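You operate a simulated robot arm through the tools that you are given. There is no shell and no other tool. Be economical: measure what you need, move in short steps, check, and stop when the job is done.

You run a simulated robot arm. Do the job below in one go: nothing can be reset, and whatever is moved stays where it is left.

JOB
Finish up at the top of the hobby table. At the end: the cream lake card stands on top of the blue paperback; the cream hills card stands on top of the green paperback; the viewer button is switched off; the lid of the blue pot is shut; whatever was shut is shut again. Leave all else as you found it, and nothing knocked over.

The check looks at the end state, three seconds after you hand in, the way a careful person would. Anything else that was tipped, shoved, dropped, spilled or broken makes it a failure. Lids that push on must go on centred and level and be pressed home; caps that screw on are set level and turned clockwise until they are tight.

ROBOT AND FRAMES
A 6-joint arm with a two-finger parallel gripper, fixed in place. Base frame: the origin is at the foot of the arm, x ahead of it, y to its left, z up; the work surface is at about z = 0.74. Units: m, rad, N and s.
With the tool pointing down near the work surface it reaches from about 0.28 to 0.74 m from the base axis. Its first joint turns from -1.152 to 1.152 rad. Payload 2.45 kg.
The TCP is the grasp point between the finger pads, 0.024 m short of the fingertips. In the tool frame z runs along the fingers and y along their closing line. Largest opening 0.068 m; finger width 0.017, thickness 0.01; the body of the gripper, 0.04 by 0.07 m, starts 0.041 m behind the TCP.
Orientation is that of the tool frame in the base frame, as a unit quaternion [w, x, y, z]. With the fingers straight down and closing along the base's y, the tool's x points along the base's -x, its y along +y and its z along -z.

CONTROLS
- The arm moves only by the tool apply_moves. Its argument "moves" is one flat list of numbers, 7 for each row, row after row: the shift along the tool's x, y, z in m, then the turn, a rotation vector about the tool's x, y, z in rad, then the opening, from 0 (shut) to 1 (fully open). In form: [dx, dy, dz, wx, wy, wz, gripper, dx, dy, dz, wx, wy, wz, gripper, ...]. A call has 1 to 8 rows; each row is the pose to reach, as a shift and turn from the pose commanded when the call began, along the tool's axes at that moment. Rows are played at 5 a second. More than 0.05 m and 0.15 rad between two rows, or a gripper value outside its range, and nothing of the call is played. Where a pose cannot be reached the arm comes as near as it can. A force on the tool above 40 N (or 10 N above the force at the start of the call, whichever is more), or a blocked arm, ends the call early, and 0.2 s more pass. Each finger travels about 0.108 m/s and halts on what it meets, pressing with about 38 N; the grip force reading is that of the motor and also rises with nothing between the fingers. The clock runs only during rows and for 0.2 s after the last one: add rows that repeat a pose to give the fingers time. It gives the time, the measured TCP pose, the force on the tool (base axes), the opening and the grip force at its end, in the units of the frame above (readings bear some noise), and new pictures: "views" is both (left out), scene, wrist or none.
- Cameras (640 x 400 px; columns grow to the right, rows downward): "scene" is fixed at [0.156, 0.4202, 1.439]; the picture's right is [-0.76, -0.64, 0.00], its down [-0.50, 0.60, -0.62] and it looks along [0.40, -0.48, -0.78] (base axes); focal length 293 px, centre (320, 200). "wrist" rides on the gripper at [0.084, 0.011, -0.075] in the tool frame; the picture's right is [-0.13, 0.99, 0.00], its down [-0.60, -0.08, -0.79] and it looks along [-0.79, -0.10, 0.61] (tool axes); focal length 251 px, centre (320, 200). There is no depth. A picture from a camera that has moved, and an enlarged one, comes with that camera's place and axes in the base frame and with its lens.
- enlarge(camera, box): a new picture of the part [left, top, right, bottom] of that camera's present view, enlarged. The clock stands still meanwhile.
- sign_off(): hands the job in; it is judged then, once.

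Work in short steps. Places have to be worked out from the pictures, the camera data and where the tool is seen: move nearer, look again, correct. Check each grasp and each placing, and mend what went wrong. You have 120 turns and 170 pictures in all, those below and enlarged ones among them. Open the gripper and draw the arm clear of the work before you hand the job in, unless the task says otherwise; then end with one line.

The tools are called after "Call:" as a command line: name --argument value ..., lists and objects as JSON in quotes. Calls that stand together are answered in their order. apply_moves: Moves the arm, as the interface text tells. Its arguments: {"type":"object","properties":{"moves":{"type":"array","items":{"type":"number"}},"views":{"type":"string","enum":["both","scene","wrist","none"]}},"required":["moves"]} The other tools are called the same way: enlarge (camera, box) takes an enlarged picture of a part of a camera's view; sign_off () hands the job in.

At the start:

```text
time_s: 0.0
position: [0.4398, 0.0302, 1.136]
tool_rot: [0.0, 0.0, 1.0, -0.001]
wrist_force: [-0.1, -0.2, 0.4]
width: 0.0679
gripper_force: 0.0
```

scene: 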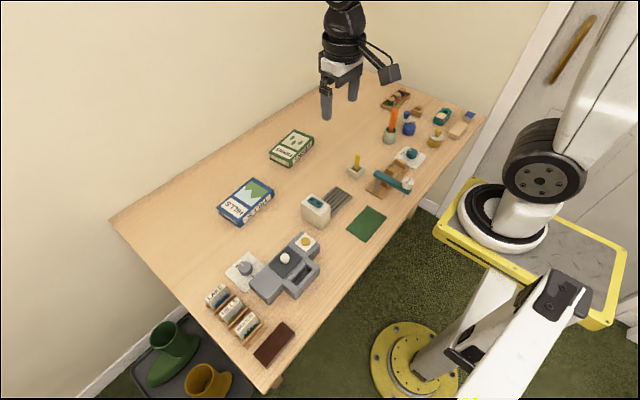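
wrist: 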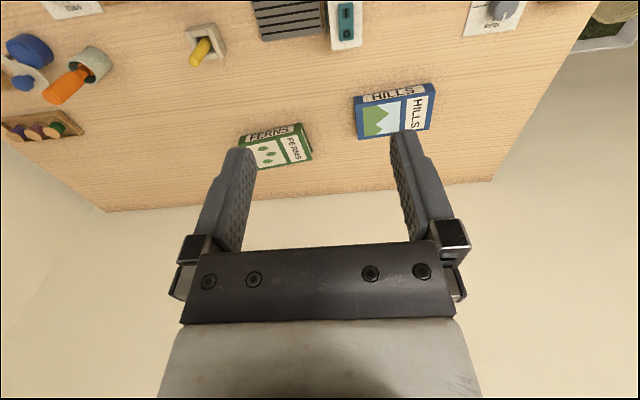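

The scene shows the table with books, cards, device and pots. I enlarge several areas to identify them.

Call:
enlarge --camera "scene" --box '[190, 220, 350, 370]'

Call:
enlarge --camera "scene" --box '[340, 80, 500, 210]'

Call:
enlarge --camera "scene" --box '[200, 120, 400, 250]'

```text
2.67 times, centred on (270, 295) of scene
camera zoom: at [0.156, 0.4202, 1.439], right [-0.76, -0.64, 0.0], down [-0.5, 0.6, -0.62], along [0.4, -0.48, -0.78], focal length 780 px, centre (453, -53)
```

zoom: 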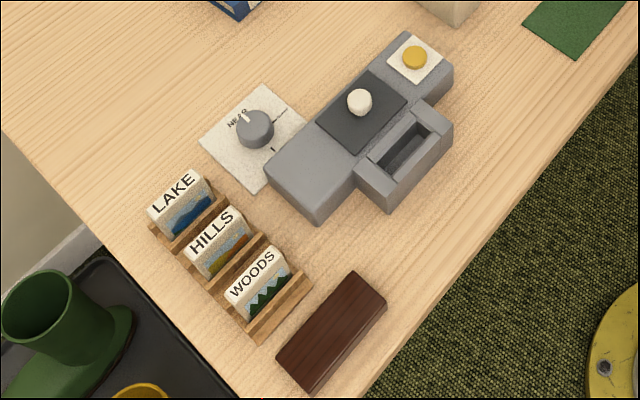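

```text
3.08 times, centred on (420, 145) of scene
camera zoom: at [0.156, 0.4202, 1.439], right [-0.76, -0.64, 0.0], down [-0.5, 0.6, -0.62], along [0.4, -0.48, -0.78], focal length 900 px, centre (12, 369)
```

zoom: 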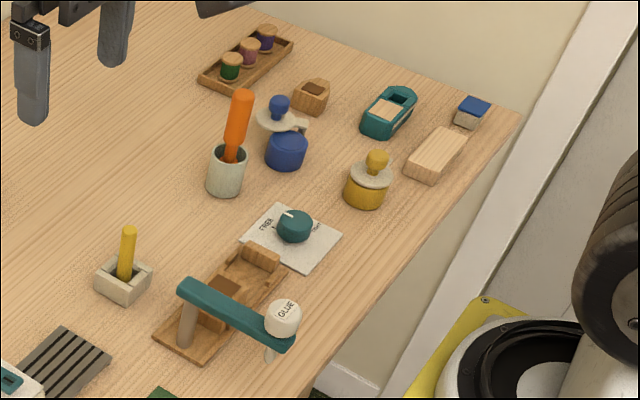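

```text
3.08 times, centred on (300, 185) of scene
camera zoom: at [0.156, 0.4202, 1.439], right [-0.76, -0.64, 0.0], down [-0.5, 0.6, -0.62], along [0.4, -0.48, -0.78], focal length 900 px, centre (382, 246)
```

zoom: 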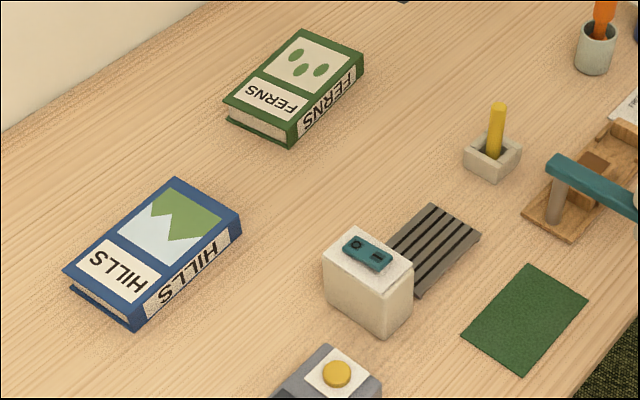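

Enlarging the current wrist view (upside down) gives another angle on the pots and the viewer.

Call:
enlarge --camera "wrist" --box '[0, 0, 240, 150]'

Call:
enlarge --camera "scene" --box '[390, 95, 470, 145]'

Call:
enlarge --camera "scene" --box '[250, 225, 330, 305]'

Call:
enlarge --camera "scene" --box '[195, 275, 275, 345]'

```text
2.67 times, centred on (120, 75) of wrist
camera zoom: at [0.3568, 0.0401, 1.2116], right [0.13, 0.99, 0.0], down [0.6, -0.08, 0.79], along [0.79, -0.1, -0.61], focal length 670 px, centre (853, 533)
```

zoom: 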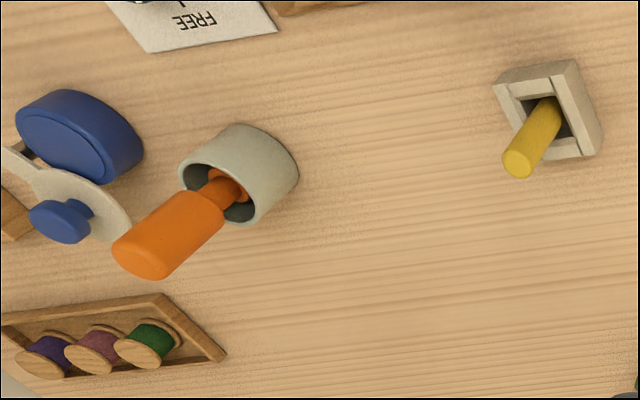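

```text
8.00 times, centred on (430, 120) of scene
camera zoom: at [0.156, 0.4202, 1.439], right [-0.76, -0.64, 0.0], down [-0.5, 0.6, -0.62], along [0.4, -0.48, -0.78], focal length 2341 px, centre (-560, 840)
```

zoom: 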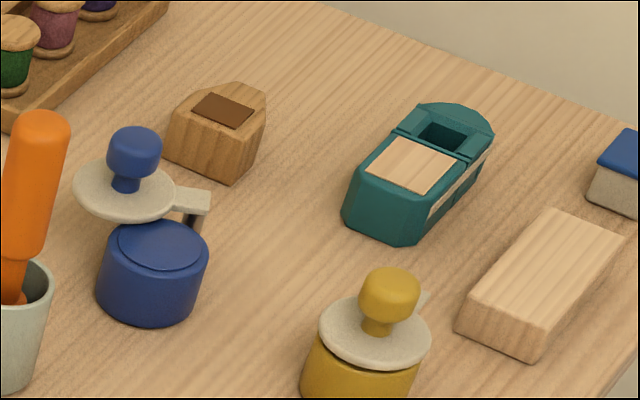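

```text
5.00 times, centred on (290, 265) of scene
camera zoom: at [0.156, 0.4202, 1.439], right [-0.76, -0.64, 0.0], down [-0.5, 0.6, -0.62], along [0.4, -0.48, -0.78], focal length 1463 px, centre (470, -125)
```

zoom: 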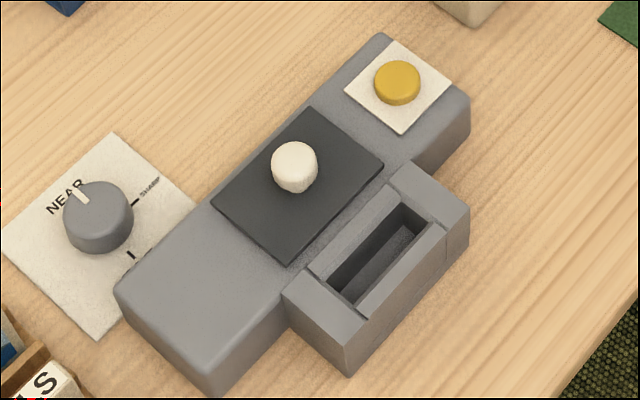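

```text
5.71 times, centred on (235, 310) of scene
camera zoom: at [0.156, 0.4202, 1.439], right [-0.76, -0.64, 0.0], down [-0.5, 0.6, -0.62], along [0.4, -0.48, -0.78], focal length 1672 px, centre (806, -429)
```

zoom: 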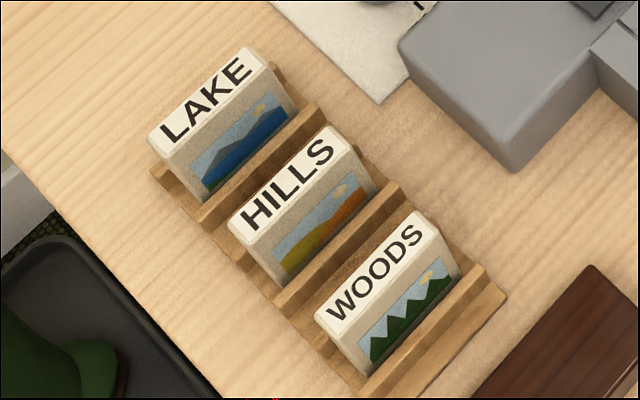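

Blue pot's lid is on a swing arm, swung aside; the cards stand in a rack near y≈0.38. I move to get a close wrist view of the viewer button (≈0.43, 0.15).

Call:
apply_moves --moves '[0.0177, 0.0186, 0.037, 0, 0, 0, 1, 0.0354, 0.0372, 0.074, 0, 0, 0, 1, 0.0531, 0.0558, 0.111, 0, 0, 0, 1, 0.0708, 0.0744, 0.148, 0, 0, 0, 1, 0.0885, 0.093, 0.185, 0, 0, 0, 1, 0.1062, 0.1116, 0.222, 0, 0, 0, 1, 0.124, 0.13, 0.259, 0, 0, 0, 1]'

```text
time_s: 1.6
position: [0.3163, 0.16, 0.8773]
tool_rot: [0.0, 0.001, 1.0, 0.0]
wrist_force: [0.2, -0.1, 0.7]
width: 0.0678
gripper_force: 0.0
camera wrist: at [0.2329, 0.1702, 0.9527], right [0.13, 0.99, 0.0], down [0.6, -0.08, 0.79], along [0.79, -0.1, -0.61], focal length 251 px, centre (320, 200)
```

scene: 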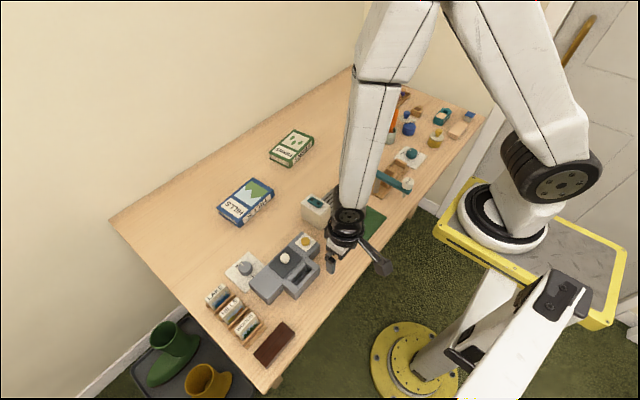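
wrist: 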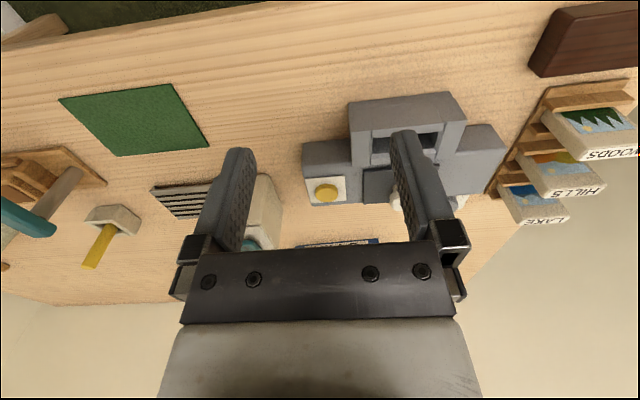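

Call:
enlarge --camera "wrist" --box '[290, 80, 510, 220]'

Call:
enlarge --camera "wrist" --box '[480, 60, 640, 250]'

Call:
enlarge --camera "wrist" --box '[295, 160, 355, 220]'

```text
2.86 times, centred on (400, 150) of wrist
camera zoom: at [0.2329, 0.1702, 0.9527], right [0.13, 0.99, 0.0], down [0.6, -0.08, 0.79], along [0.79, -0.1, -0.61], focal length 718 px, centre (91, 343)
```

zoom: 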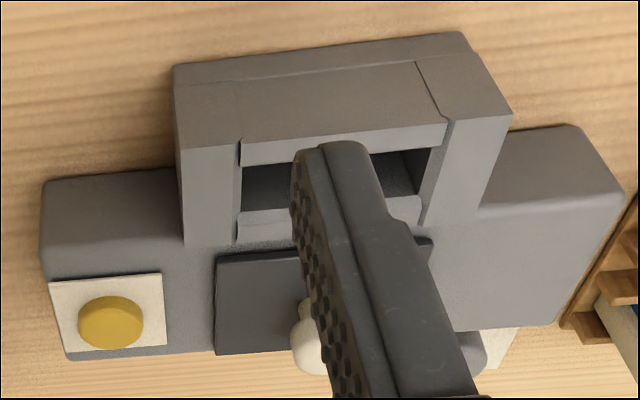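

```text
2.11 times, centred on (560, 155) of wrist
camera zoom: at [0.2329, 0.1702, 0.9527], right [0.13, 0.99, 0.0], down [0.6, -0.08, 0.79], along [0.79, -0.1, -0.61], focal length 529 px, centre (-185, 295)
```

zoom: 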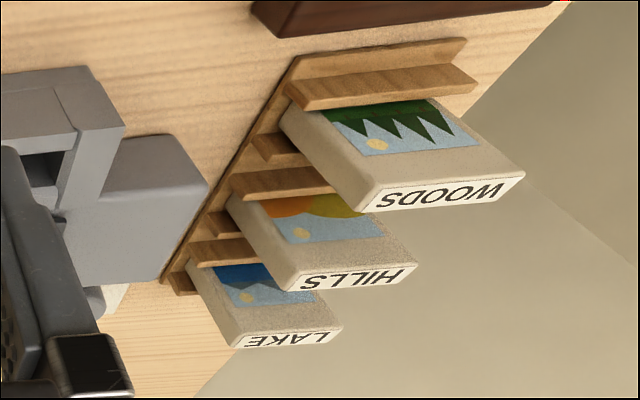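

```text
6.67 times, centred on (325, 190) of wrist
camera zoom: at [0.2329, 0.1702, 0.9527], right [0.13, 0.99, 0.0], down [0.6, -0.08, 0.79], along [0.79, -0.1, -0.61], focal length 1676 px, centre (287, 267)
```

zoom: 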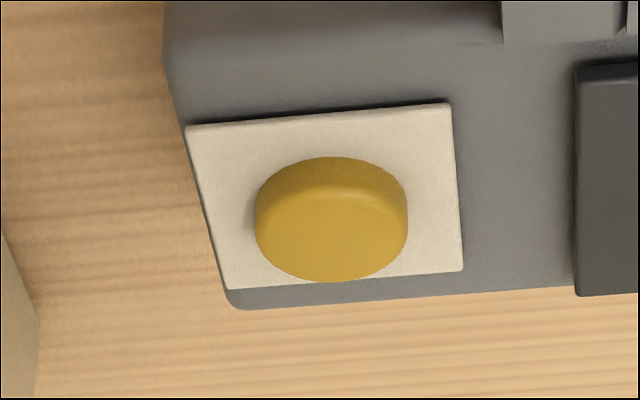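

The button stands at about (0.426, 0.152, 0.80), appearing raised. I close the fingers and move just above it to check alignment.

Call:
apply_moves --moves '[-0.03, -0.002, 0.0, 0, 0, 0, 0, -0.06, -0.004, 0, 0, 0, 0, 0, -0.09, -0.006, 0.01, 0, 0, 0, 0, -0.11, -0.008, 0.03, 0, 0, 0, 0, -0.11, -0.008, 0.04, 0, 0, 0, 0]'

Call:
enlarge --camera "scene" --box '[265, 210, 345, 290]'

Call:
enlarge --camera "wrist" --box '[240, 80, 400, 240]'

```text
time_s: 2.8
position: [0.4248, 0.1524, 0.8358]
tool_rot: [0.0, -0.001, 1.0, 0.0]
wrist_force: [-0.3, 0.3, -0.1]
width: 0.0001
gripper_force: 23.7
camera wrist: at [0.342, 0.1616, 0.9116], right [0.13, 0.99, 0.0], down [0.6, -0.08, 0.79], along [0.79, -0.1, -0.61], focal length 251 px, centre (320, 200)
```

scene: 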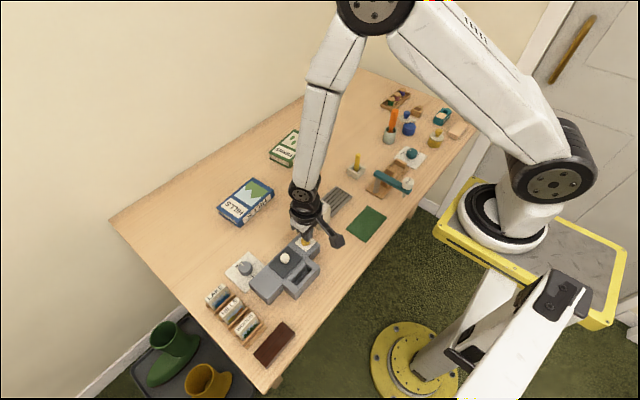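
wrist: 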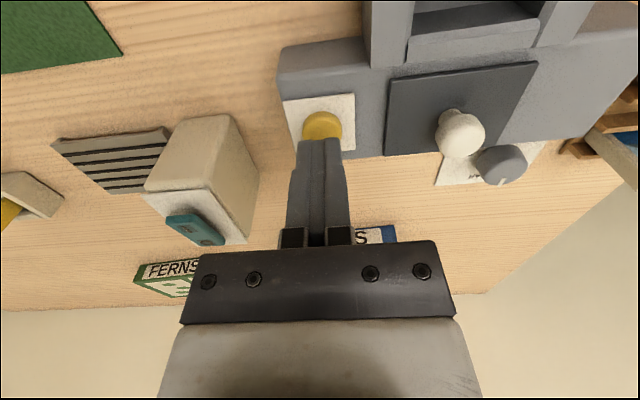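

```text
5.00 times, centred on (305, 250) of scene
camera zoom: at [0.156, 0.4202, 1.439], right [-0.76, -0.64, 0.0], down [-0.5, 0.6, -0.62], along [0.4, -0.48, -0.78], focal length 1463 px, centre (395, -50)
```

zoom: 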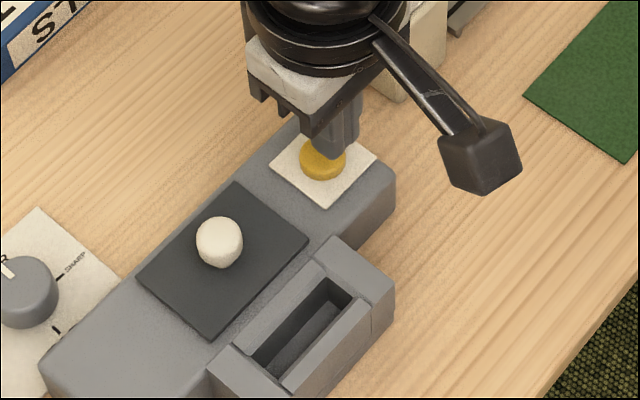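

```text
2.50 times, centred on (320, 160) of wrist
camera zoom: at [0.342, 0.1616, 0.9116], right [0.13, 0.99, 0.0], down [0.6, -0.08, 0.79], along [0.79, -0.1, -0.61], focal length 629 px, centre (320, 300)
```

zoom: 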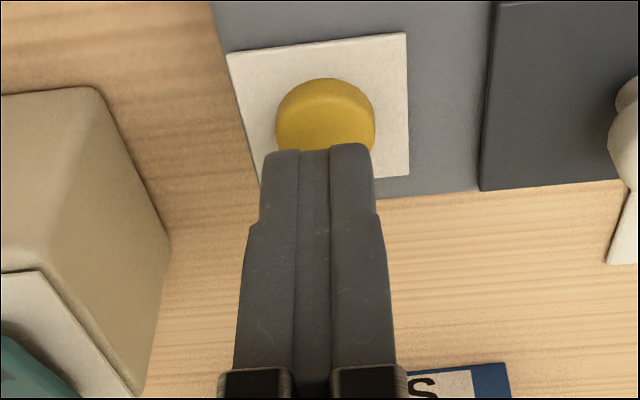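

Fingertips look aligned over the button, about 1 cm above. I lower in small steps to feel for contact.

Call:
apply_moves --moves '[0, 0, 0.005, 0, 0, 0, 0, 0, 0, 0.009, 0, 0, 0, 0, 0, 0, 0.012, 0, 0, 0, 0]' --views "none"

Call:
enlarge --camera "wrist" --box '[240, 80, 400, 240]'

```text
time_s: 3.6
position: [0.4249, 0.1529, 0.8252]
tool_rot: [0.0, -0.001, 1.0, 0.0]
wrist_force: [0.1, 0.1, -0.1]
width: 0.0
gripper_force: 23.5
```

```text
2.50 times, centred on (320, 160) of wrist
camera zoom: at [0.3426, 0.1621, 0.9], right [0.13, 0.99, 0.0], down [0.6, -0.08, 0.79], along [0.79, -0.1, -0.61], focal length 629 px, centre (320, 300)
```

zoom: 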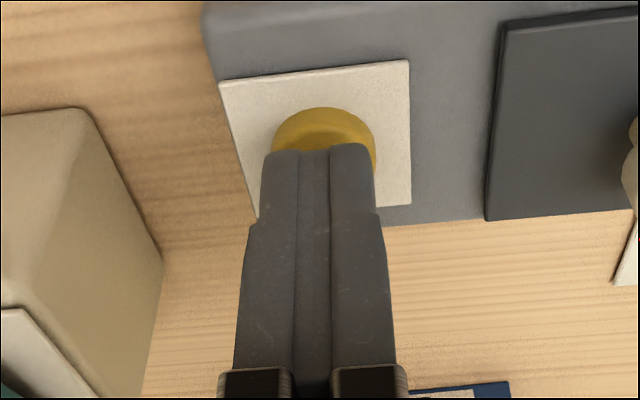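

Tip is just at the button top, no contact force yet. I press further in 2 mm steps.

Call:
apply_moves --moves '[0, 0, 0.002, 0, 0, 0, 0, 0, 0, 0.004, 0, 0, 0, 0]' --views "none"

```text
time_s: 4.2
position: [0.4262, 0.1523, 0.8212]
tool_rot: [0.0, 0.0, 1.0, -0.001]
wrist_force: [0.0, 0.1, 1.0]
width: 0.0
gripper_force: 23.1
```

Call:
apply_moves --moves '[0, 0, 0.002, 0, 0, 0, 0, 0, 0, 0.003, 0, 0, 0, 0]' --views "none"

Call:
enlarge --camera "wrist" --box '[240, 80, 400, 240]'

```text
time_s: 4.8
position: [0.4264, 0.1531, 0.818]
tool_rot: [0.0, 0.0, 1.0, 0.0]
wrist_force: [0.6, 0.6, 0.3]
width: 0.0
gripper_force: 23.8
```

```text
2.50 times, centred on (320, 160) of wrist
camera zoom: at [0.3426, 0.1623, 0.8932], right [0.13, 0.99, 0.0], down [0.6, -0.08, 0.79], along [0.79, -0.1, -0.61], focal length 629 px, centre (320, 300)
```

zoom: 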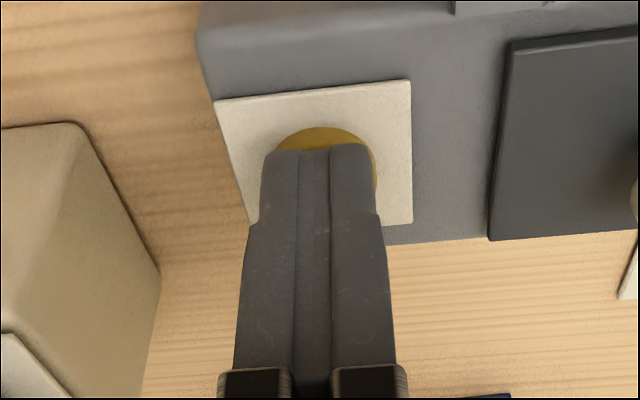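

Still no firm contact; continue down gently.

Call:
apply_moves --moves '[0, 0, 0.002, 0, 0, 0, 0, 0, 0, 0.0035, 0, 0, 0, 0]' --views "none"

Call:
enlarge --camera "wrist" --box '[240, 80, 400, 240]'

Call:
enlarge --camera "scene" --box '[285, 225, 325, 265]'

```text
time_s: 5.4
position: [0.4257, 0.1538, 0.8141]
tool_rot: [0.0, 0.0, 1.0, 0.0]
wrist_force: [0.3, 0.5, -0.2]
width: 0.0
gripper_force: 23.8
```

```text
2.50 times, centred on (320, 160) of wrist
camera zoom: at [0.3428, 0.1622, 0.8899], right [0.13, 0.99, 0.0], down [0.6, -0.08, 0.79], along [0.79, -0.1, -0.61], focal length 629 px, centre (320, 300)
```

zoom: 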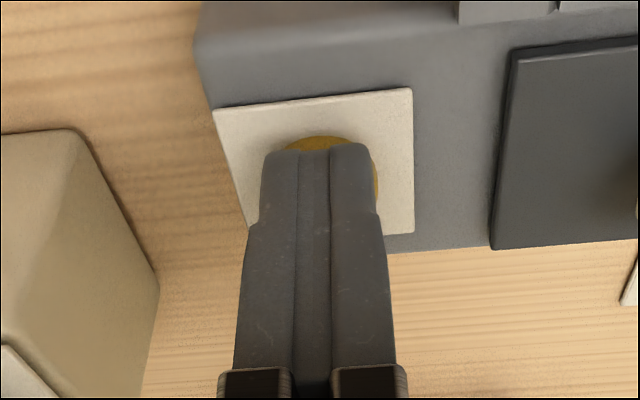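

```text
10.00 times, centred on (305, 245) of scene
camera zoom: at [0.1559, 0.4202, 1.439], right [-0.76, -0.64, 0.0], down [-0.5, 0.6, -0.62], along [0.4, -0.48, -0.78], focal length 2926 px, centre (470, -250)
```

zoom: 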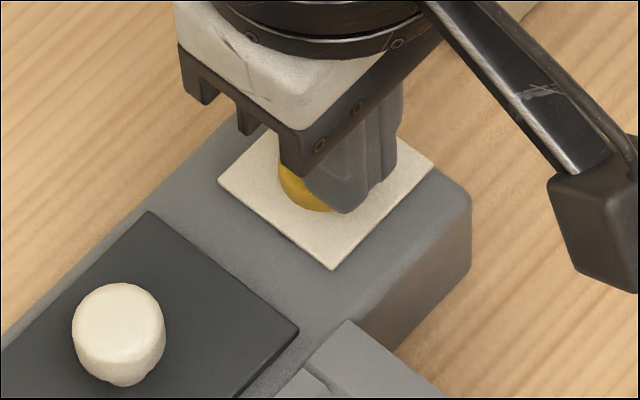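

The tip is a few mm too far toward -x. I lift slightly, shift +4 mm x, +2 mm y, and come down again.

Call:
apply_moves --moves '[-0.002, 0.001, -0.006, 0, 0, 0, 0, -0.004, 0.002, -0.006, 0, 0, 0, 0, -0.004, 0.002, 0.0, 0, 0, 0, 0, -0.004, 0.002, 0.002, 0, 0, 0, 0]' --views "none"

Call:
enlarge --camera "scene" --box '[285, 225, 325, 265]'

```text
time_s: 6.4
position: [0.4305, 0.1548, 0.8134]
tool_rot: [0.0, -0.001, 1.0, 0.0]
wrist_force: [-0.5, 0.8, 1.7]
width: 0.0
gripper_force: 23.5
```

```text
10.00 times, centred on (305, 245) of scene
camera zoom: at [0.1559, 0.4203, 1.439], right [-0.76, -0.64, 0.0], down [-0.5, 0.6, -0.62], along [0.4, -0.48, -0.78], focal length 2926 px, centre (470, -250)
```

zoom: 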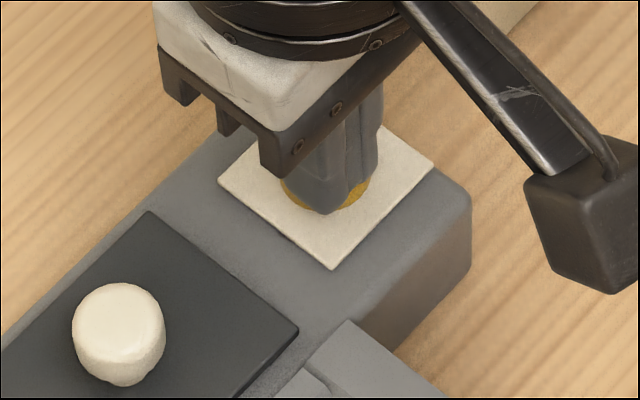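

Now centred, with slight contact (1.7 N). Press down a little more.

Call:
apply_moves --moves '[0, 0, 0.0015, 0, 0, 0, 0, 0, 0, 0.003, 0, 0, 0, 0]' --views "none"

Call:
enlarge --camera "scene" --box '[285, 225, 325, 265]'

```text
time_s: 7.0
position: [0.4295, 0.1546, 0.8099]
tool_rot: [0.001, 0.0, 1.0, 0.0]
wrist_force: [-1.7, 3.0, 10.7]
width: 0.0
gripper_force: 23.5
```

```text
10.00 times, centred on (305, 245) of scene
camera zoom: at [0.1558, 0.4203, 1.439], right [-0.76, -0.64, 0.0], down [-0.5, 0.6, -0.62], along [0.4, -0.48, -0.78], focal length 2926 px, centre (470, -250)
```

zoom: 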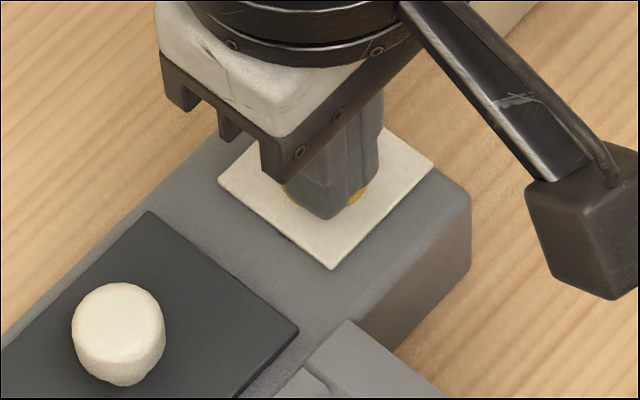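

Force reached 10.7 N with visible travel. I lift away to see the button's resting state.

Call:
apply_moves --moves '[0, 0, -0.03, 0, 0, 0, 0, 0.04, 0, -0.045, 0, 0, 0, 0, 0.08, 0, -0.06, 0, 0, 0, 0, 0.11, 0, -0.065, 0, 0, 0, 0]' --views "none"

Call:
enlarge --camera "wrist" --box '[295, 160, 355, 220]'

Call:
enlarge --camera "scene" --box '[250, 225, 330, 305]'

```text
time_s: 8.0
position: [0.3218, 0.1536, 0.8741]
tool_rot: [0.0, -0.001, 1.0, 0.0]
wrist_force: [-0.2, -0.8, 0.7]
width: 0.0
gripper_force: 23.5
```

```text
6.67 times, centred on (325, 190) of wrist
camera zoom: at [0.2387, 0.1639, 0.9497], right [0.13, 0.99, 0.0], down [0.6, -0.08, 0.79], along [0.79, -0.1, -0.61], focal length 1676 px, centre (287, 267)
```

zoom: 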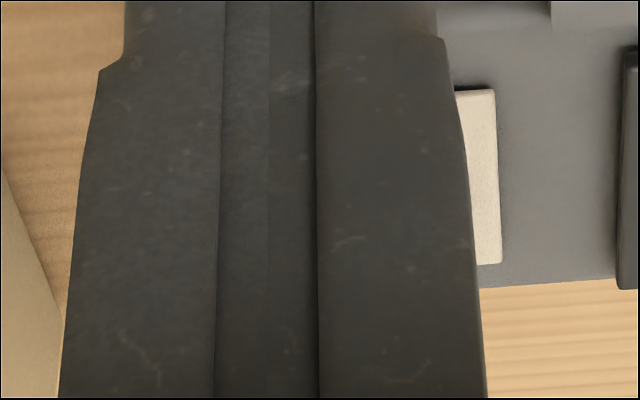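

```text
5.00 times, centred on (290, 265) of scene
camera zoom: at [0.156, 0.4202, 1.439], right [-0.76, -0.64, 0.0], down [-0.5, 0.6, -0.62], along [0.4, -0.48, -0.78], focal length 1463 px, centre (470, -125)
```

zoom: 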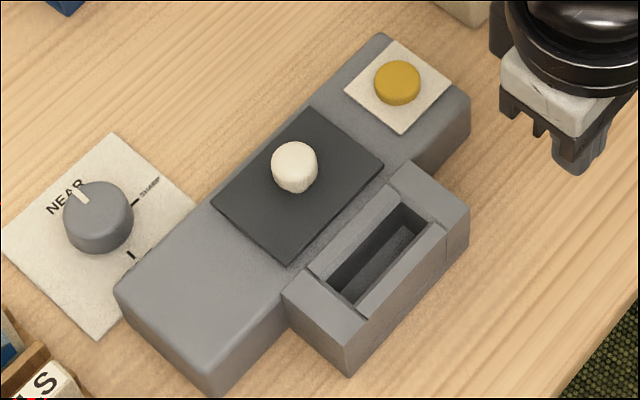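

The button looks much the same. I return to the exact earlier viewpoint with open fingers to compare its height and colour.

Call:
apply_moves --moves '[0.003, 0.003, -0.002, 0, 0, 0, 1, 0.0055, 0.0064, -0.0032, 0, 0, 0, 1, 0.0055, 0.0064, -0.0032, 0, 0, 0, 1]' --views "none"

Call:
enlarge --camera "wrist" --box '[295, 160, 355, 220]'

Call:
enlarge --camera "scene" --box '[290, 225, 320, 255]'

```text
time_s: 8.8
position: [0.3146, 0.1611, 0.8779]
tool_rot: [0.0, 0.0, 1.0, 0.0]
wrist_force: [0.3, 0.1, -0.9]
width: 0.0677
gripper_force: 0.0
```

```text
6.67 times, centred on (325, 190) of wrist
camera zoom: at [0.2321, 0.1709, 0.9532], right [0.13, 0.99, 0.0], down [0.6, -0.08, 0.79], along [0.79, -0.1, -0.61], focal length 1676 px, centre (287, 267)
```

zoom: 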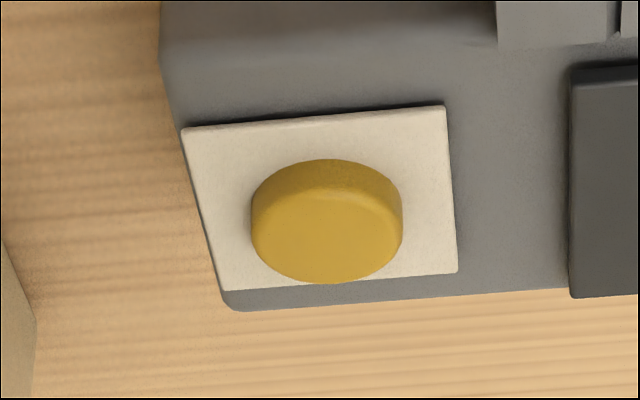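

```text
13.33 times, centred on (305, 240) of scene
camera zoom: at [0.1559, 0.4202, 1.439], right [-0.76, -0.64, 0.0], down [-0.5, 0.6, -0.62], along [0.4, -0.48, -0.78], focal length 3902 px, centre (520, -333)
```

zoom: 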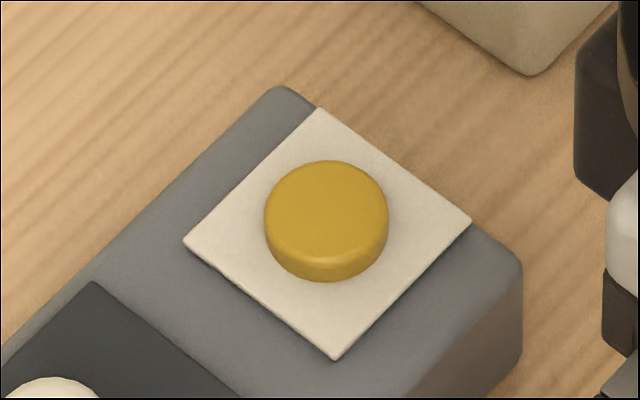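

No visible change in the button. I look at the rest of the viewer (knob/lamp, slot) and the teal switch box for a state indicator.

Call:
apply_moves --moves '[0.0, 0.03, -0.02, 0, 0, 0, 1, 0.0, 0.065, -0.03, 0, 0, 0, 1]' --views "wrist"

Call:
enlarge --camera "wrist" --box '[240, 70, 400, 230]'

Call:
enlarge --camera "scene" --box '[260, 240, 310, 290]'

Call:
enlarge --camera "scene" --box '[295, 180, 355, 240]'

```text
time_s: 9.4
position: [0.3145, 0.2255, 0.9072]
tool_rot: [0.0, 0.0, 1.0, 0.0]
wrist_force: [0.2, 0.6, -0.7]
width: 0.0683
gripper_force: 0.0
camera wrist: at [0.232, 0.236, 0.9828], right [0.13, 0.99, 0.0], down [0.6, -0.08, 0.79], along [0.79, -0.1, -0.61], focal length 251 px, centre (320, 200)
```

wrist: 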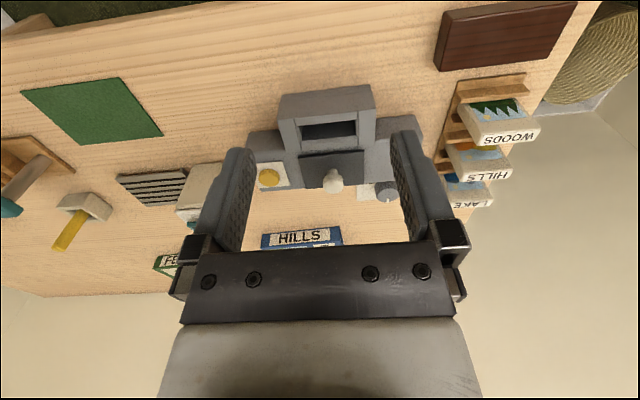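

```text
2.50 times, centred on (320, 150) of wrist
camera zoom: at [0.232, 0.236, 0.9828], right [0.13, 0.99, 0.0], down [0.6, -0.08, 0.79], along [0.79, -0.1, -0.61], focal length 629 px, centre (320, 325)
```

zoom: 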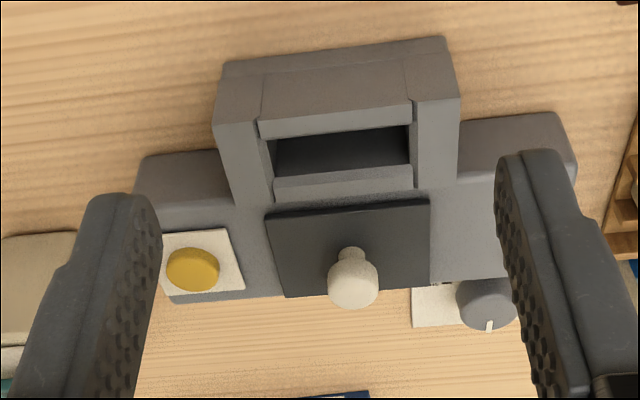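

```text
8.00 times, centred on (285, 265) of scene
camera zoom: at [0.156, 0.4202, 1.439], right [-0.76, -0.64, 0.0], down [-0.5, 0.6, -0.62], along [0.4, -0.48, -0.78], focal length 2341 px, centre (600, -320)
```

zoom: 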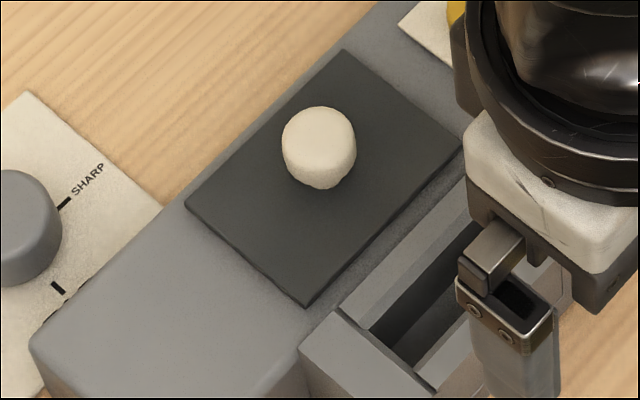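

```text
6.67 times, centred on (325, 210) of scene
camera zoom: at [0.156, 0.4202, 1.439], right [-0.76, -0.64, 0.0], down [-0.5, 0.6, -0.62], along [0.4, -0.48, -0.78], focal length 1951 px, centre (287, 133)
```

zoom: 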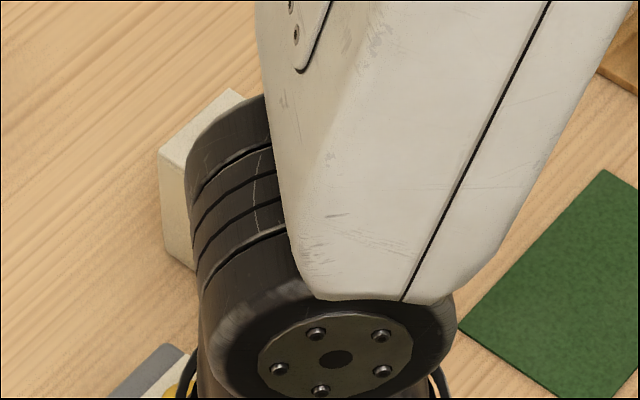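

The button's state is still ambiguous. I'll press again at the centred spot in 1 mm steps, watching the force profile to find the end stop.

Call:
apply_moves --moves '[-0.03, -0.018, 0.01, 0, 0, 0, 0, -0.06, -0.036, 0.01, 0, 0, 0, 0, -0.09, -0.055, 0.01, 0, 0, 0, 0, -0.116, -0.071, 0.02, 0, 0, 0, 0, -0.116, -0.071, 0.06, 0, 0, 0, 0, -0.116, -0.071, 0.09, 0, 0, 0, 0, -0.116, -0.071, 0.092, 0, 0, 0, 0]' --views "none"

Call:
apply_moves --moves '[0, 0, 0.003, 0, 0, 0, 0]' --views "none"

Call:
apply_moves --moves '[0, 0, 0.002, 0, 0, 0, 0]' --views "none"

Call:
apply_moves --moves '[0, 0, 0.001, 0, 0, 0, 0]' --views "none"

```text
time_s: 11.0
position: [0.4311, 0.1558, 0.8175]
tool_rot: [0.001, 0.0, 1.0, -0.001]
wrist_force: [0.1, -0.8, 0.2]
width: 0.0
gripper_force: 23.3
```

```text
time_s: 11.4
position: [0.4307, 0.156, 0.8141]
tool_rot: [0.0, 0.0, 1.0, 0.0]
wrist_force: [-0.1, 0.0, 1.7]
width: 0.0
gripper_force: 23.4
```

```text
time_s: 11.8
position: [0.4302, 0.1549, 0.8115]
tool_rot: [0.002, -0.001, 1.0, 0.002]
wrist_force: [1.7, -1.0, 4.5]
width: 0.0
gripper_force: 23.9
```

```text
time_s: 12.2
position: [0.4311, 0.1557, 0.8111]
tool_rot: [0.0, 0.0, 1.0, 0.0]
wrist_force: [2.6, 0.7, 8.7]
width: 0.0
gripper_force: 23.5
```

Force rises steeply near z≈0.811, suggesting the stop. I confirm with 2 mm more and look while pressed.

Call:
apply_moves --moves '[0, 0, 0.001, 0, 0, 0, 0]' --views "none"

Call:
apply_moves --moves '[0, 0, 0.001, 0, 0, 0, 0]' --views "none"

Call:
enlarge --camera "scene" --box '[285, 225, 325, 265]'

```text
time_s: 12.6
position: [0.4315, 0.1551, 0.8096]
tool_rot: [0.001, -0.001, 1.0, 0.002]
wrist_force: [1.9, 4.9, 13.2]
width: 0.0
gripper_force: 23.4
```

```text
time_s: 13.0
position: [0.4299, 0.1546, 0.8085]
tool_rot: [0.001, 0.0, 1.0, 0.0]
wrist_force: [4.6, 1.7, 17.8]
width: 0.0
gripper_force: 23.7
```

```text
10.00 times, centred on (305, 245) of scene
camera zoom: at [0.1558, 0.4202, 1.4391], right [-0.76, -0.64, 0.0], down [-0.5, 0.6, -0.62], along [0.4, -0.48, -0.78], focal length 2926 px, centre (470, -250)
```

zoom: 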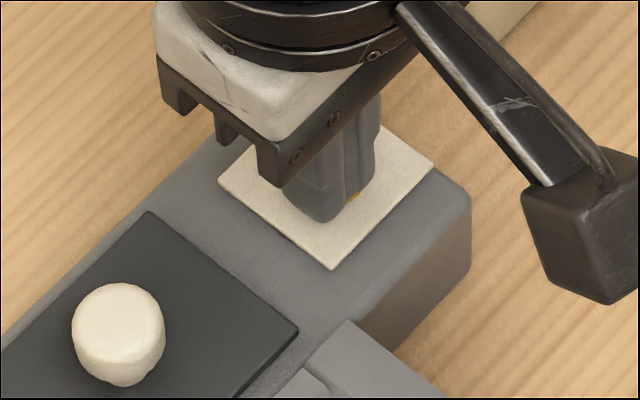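

Still yielding (~4.4 N/mm). I continue carefully a few more mm.

Call:
apply_moves --moves '[0, 0, 0.001, 0, 0, 0, 0]' --views "none"

Call:
apply_moves --moves '[0, 0, 0.001, 0, 0, 0, 0]' --views "none"

Call:
enlarge --camera "scene" --box '[285, 225, 325, 265]'

```text
time_s: 13.5
position: [0.4293, 0.1535, 0.81]
tool_rot: [0.002, 0.0, 1.0, 0.002]
wrist_force: [-4.1, -2.9, 15.6]
width: 0.0001
gripper_force: 23.3
stopped in row 1: the force on the tool passed its limit (the readings are from after the stop); the commanded pose is now the measured one
```

```text
time_s: 13.9
position: [0.4303, 0.1559, 0.8072]
tool_rot: [0.001, -0.001, 1.0, 0.0]
wrist_force: [-4.6, -3.0, 15.9]
width: 0.0
gripper_force: 23.0
stopped in row 1: the force on the tool passed its limit (the readings are from after the stop); the commanded pose is now the measured one
```

```text
10.00 times, centred on (305, 245) of scene
camera zoom: at [0.1556, 0.4201, 1.4391], right [-0.76, -0.64, 0.0], down [-0.5, 0.6, -0.62], along [0.4, -0.48, -0.78], focal length 2926 px, centre (470, -250)
```

zoom: 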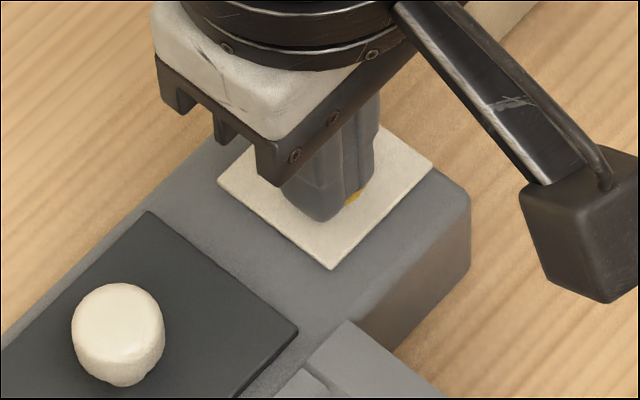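

The hard stop was reached. I lift and look at the resting state.

Call:
apply_moves --moves '[0, 0, -0.03, 0, 0, 0, 0, 0.04, 0, -0.05, 0, 0, 0, 1, 0.08, 0, -0.065, 0, 0, 0, 1, 0.115, 0.005, -0.068, 0, 0, 0, 1, 0.115, 0.005, -0.069, 0, 0, 0, 1]' --views "none"

Call:
enlarge --camera "wrist" --box '[295, 160, 355, 220]'

Call:
enlarge --camera "scene" --box '[290, 225, 320, 255]'

Call:
enlarge --camera "scene" --box '[250, 225, 330, 305]'

```text
time_s: 15.1
position: [0.3156, 0.1611, 0.8766]
tool_rot: [0.0, -0.001, 1.0, 0.001]
wrist_force: [0.1, 0.3, -0.1]
width: 0.0678
gripper_force: 0.1
```

```text
6.67 times, centred on (325, 190) of wrist
camera zoom: at [0.233, 0.1702, 0.9511], right [0.13, 0.99, 0.0], down [0.6, -0.08, 0.79], along [0.79, -0.1, -0.61], focal length 1676 px, centre (287, 267)
```

zoom: 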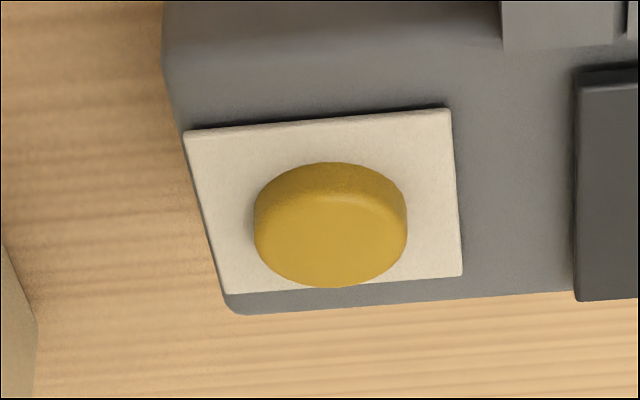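

```text
13.33 times, centred on (305, 240) of scene
camera zoom: at [0.1559, 0.4202, 1.439], right [-0.76, -0.64, 0.0], down [-0.5, 0.6, -0.62], along [0.4, -0.48, -0.78], focal length 3902 px, centre (520, -333)
```

zoom: 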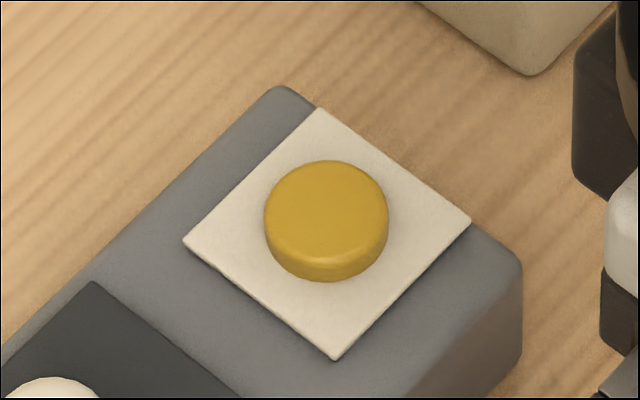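

```text
5.00 times, centred on (290, 265) of scene
camera zoom: at [0.1559, 0.4202, 1.439], right [-0.76, -0.64, 0.0], down [-0.5, 0.6, -0.62], along [0.4, -0.48, -0.78], focal length 1463 px, centre (470, -125)
```

zoom: 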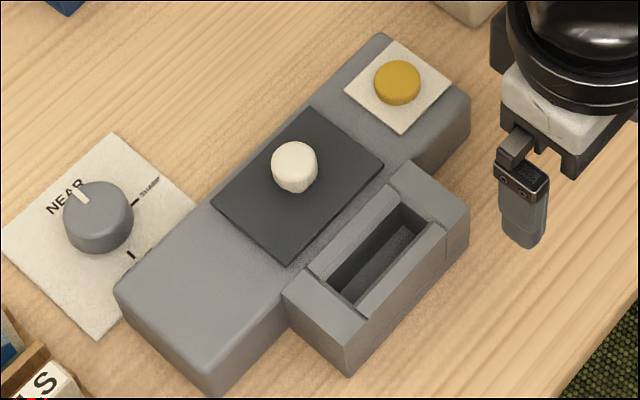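

The button always springs out, so its state isn't visible here; the shut dark lid with the knob likely hides the viewer's indicator. I go above the knob (≈0.429, 0.228) to lift the lid.

Call:
apply_moves --moves '[-0.03, 0.018, 0, 0, 0, 0, 1, -0.06, 0.036, 0, 0, 0, 0, 1, -0.09, 0.055, 0, 0, 0, 0, 1, -0.113, 0.067, 0, 0, 0, 0, 1, -0.113, 0.067, 0.025, 0, 0, 0, 1, -0.113, 0.067, 0.035, 0, 0, 0, 1]' --views "wrist"

Call:
enlarge --camera "scene" --box '[250, 225, 330, 305]'

```text
time_s: 16.5
position: [0.4295, 0.2265, 0.8416]
tool_rot: [0.001, 0.0, 1.0, 0.001]
wrist_force: [-0.1, 0.4, -0.1]
width: 0.0676
gripper_force: 0.1
camera wrist: at [0.346, 0.2368, 0.9169], right [0.13, 0.99, 0.0], down [0.6, -0.08, 0.79], along [0.79, -0.1, -0.61], focal length 251 px, centre (320, 200)
```

wrist: 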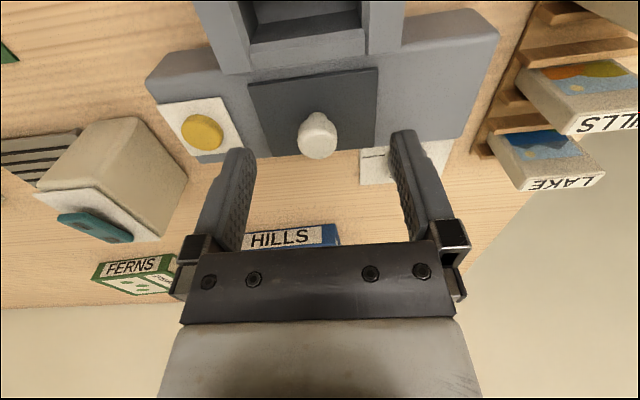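

```text
5.00 times, centred on (290, 265) of scene
camera zoom: at [0.156, 0.4202, 1.439], right [-0.76, -0.64, 0.0], down [-0.5, 0.6, -0.62], along [0.4, -0.48, -0.78], focal length 1463 px, centre (470, -125)
```

zoom: 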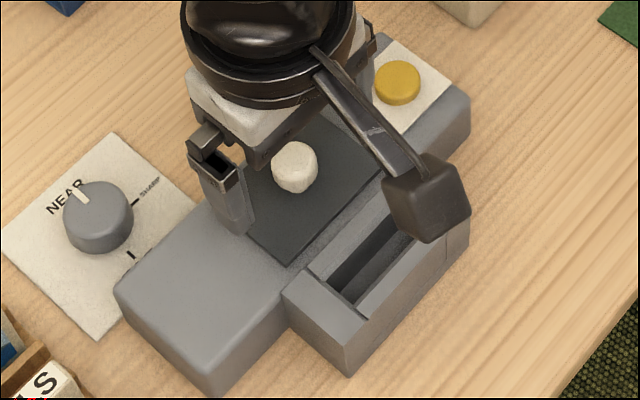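

The knob is centred between the fingers; I shift +4 mm in x and lower so the tips straddle it.

Call:
apply_moves --moves '[-0.004, -0.001, 0.01, 0, 0, 0, 1, -0.004, -0.001, 0.02, 0, 0, 0, 1]' --views "wrist"

Call:
enlarge --camera "wrist" --box '[220, 60, 420, 220]'

Call:
enlarge --camera "scene" --box '[260, 235, 320, 295]'

```text
time_s: 17.1
position: [0.4337, 0.2263, 0.8216]
tool_rot: [0.001, -0.001, 1.0, 0.001]
wrist_force: [-0.3, -1.1, -0.7]
width: 0.0681
gripper_force: 0.0
camera wrist: at [0.3504, 0.2362, 0.8969], right [0.13, 0.99, 0.0], down [0.6, -0.08, 0.79], along [0.79, -0.1, -0.61], focal length 251 px, centre (320, 200)
```

wrist: 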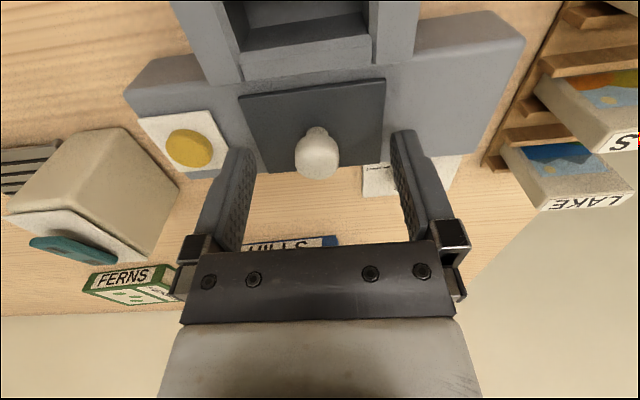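

```text
2.50 times, centred on (320, 140) of wrist
camera zoom: at [0.3504, 0.2362, 0.8969], right [0.13, 0.99, 0.0], down [0.6, -0.08, 0.79], along [0.79, -0.1, -0.61], focal length 629 px, centre (320, 350)
```

zoom: 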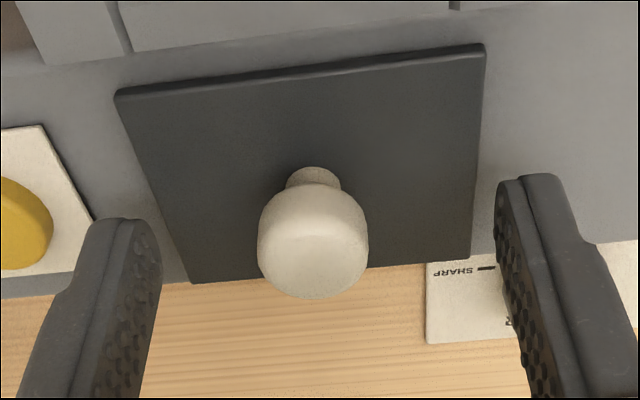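

```text
6.67 times, centred on (290, 265) of scene
camera zoom: at [0.156, 0.4202, 1.439], right [-0.76, -0.64, 0.0], down [-0.5, 0.6, -0.62], along [0.4, -0.48, -0.78], focal length 1951 px, centre (520, -233)
```

zoom: 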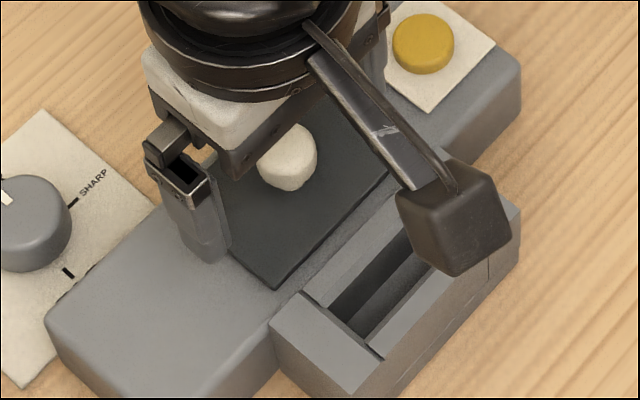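

Knob head is about at (0.436, 0.224). I lower 5 mm more with a small correction and close softly.

Call:
apply_moves --moves '[-0.002, -0.002, 0.003, 0, 0, 0, 1, -0.002, -0.002, 0.005, 0, 0, 0, 1]' --views "none"

Call:
apply_moves --moves '[0, 0, 0.0, 0, 0, 0, 0.6, 0, 0, 0.0, 0, 0, 0, 0.3, 0, 0, 0, 0, 0, 0, 0.2, 0, 0, 0, 0, 0, 0, 0.2]' --views "wrist"

Call:
enlarge --camera "wrist" --box '[220, 60, 420, 220]'

```text
time_s: 17.7
position: [0.435, 0.2252, 0.816]
tool_rot: [0.001, 0.0, 1.0, 0.001]
wrist_force: [-0.2, -0.1, -0.6]
width: 0.068
gripper_force: 0.0
```

```text
time_s: 18.7
position: [0.4336, 0.2255, 0.817]
tool_rot: [0.0, 0.001, 1.0, 0.001]
wrist_force: [-0.2, 2.3, -3.8]
width: 0.0207
gripper_force: 37.4
camera wrist: at [0.352, 0.2345, 0.8919], right [0.13, 0.99, 0.0], down [0.6, -0.08, 0.79], along [0.79, -0.1, -0.61], focal length 251 px, centre (320, 200)
```

wrist: 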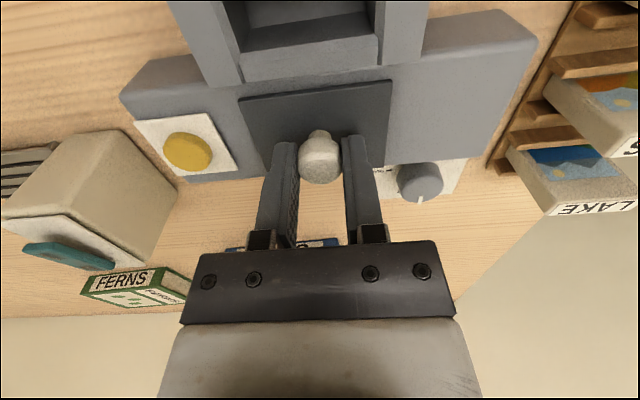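

```text
2.50 times, centred on (320, 140) of wrist
camera zoom: at [0.352, 0.2345, 0.8919], right [0.13, 0.99, 0.0], down [0.6, -0.08, 0.79], along [0.79, -0.1, -0.61], focal length 629 px, centre (320, 350)
```

zoom: 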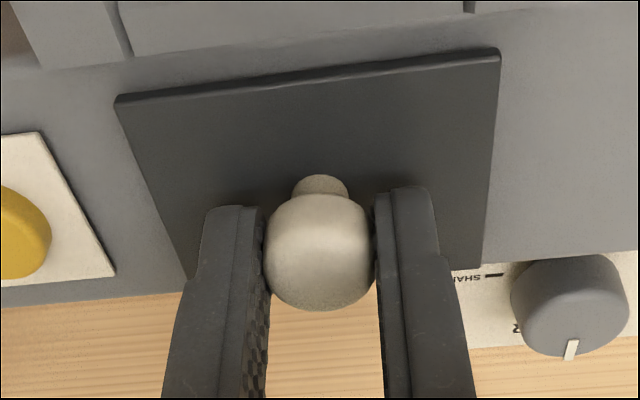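

The knob is gripped (20.7 mm). I lift gently a few mm to see how the lid behaves.

Call:
apply_moves --moves '[0, 0, -0.003, 0, 0, 0, 0.15, 0, 0, -0.006, 0, 0, 0, 0.15, 0, 0, -0.01, 0, 0, 0, 0.15]' --views "none"

Call:
enlarge --camera "wrist" --box '[220, 60, 420, 220]'

Call:
enlarge --camera "scene" --box '[260, 235, 320, 295]'

```text
time_s: 19.5
position: [0.4349, 0.2244, 0.828]
tool_rot: [0.001, 0.0, 1.0, 0.0]
wrist_force: [-0.6, 11.4, -30.6]
width: 0.0204
gripper_force: 37.8
```

```text
2.50 times, centred on (320, 140) of wrist
camera zoom: at [0.3521, 0.2346, 0.9017], right [0.13, 0.99, 0.0], down [0.6, -0.08, 0.79], along [0.79, -0.1, -0.61], focal length 629 px, centre (320, 350)
```

zoom: 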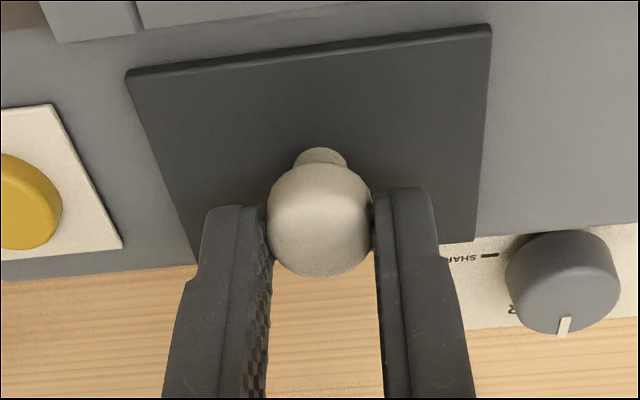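

```text
6.67 times, centred on (290, 265) of scene
camera zoom: at [0.1564, 0.4208, 1.4388], right [-0.76, -0.64, 0.0], down [-0.5, 0.6, -0.62], along [0.4, -0.48, -0.78], focal length 1951 px, centre (520, -233)
```

zoom: 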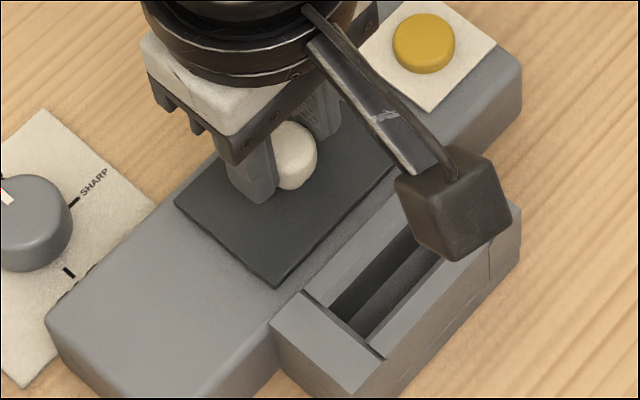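

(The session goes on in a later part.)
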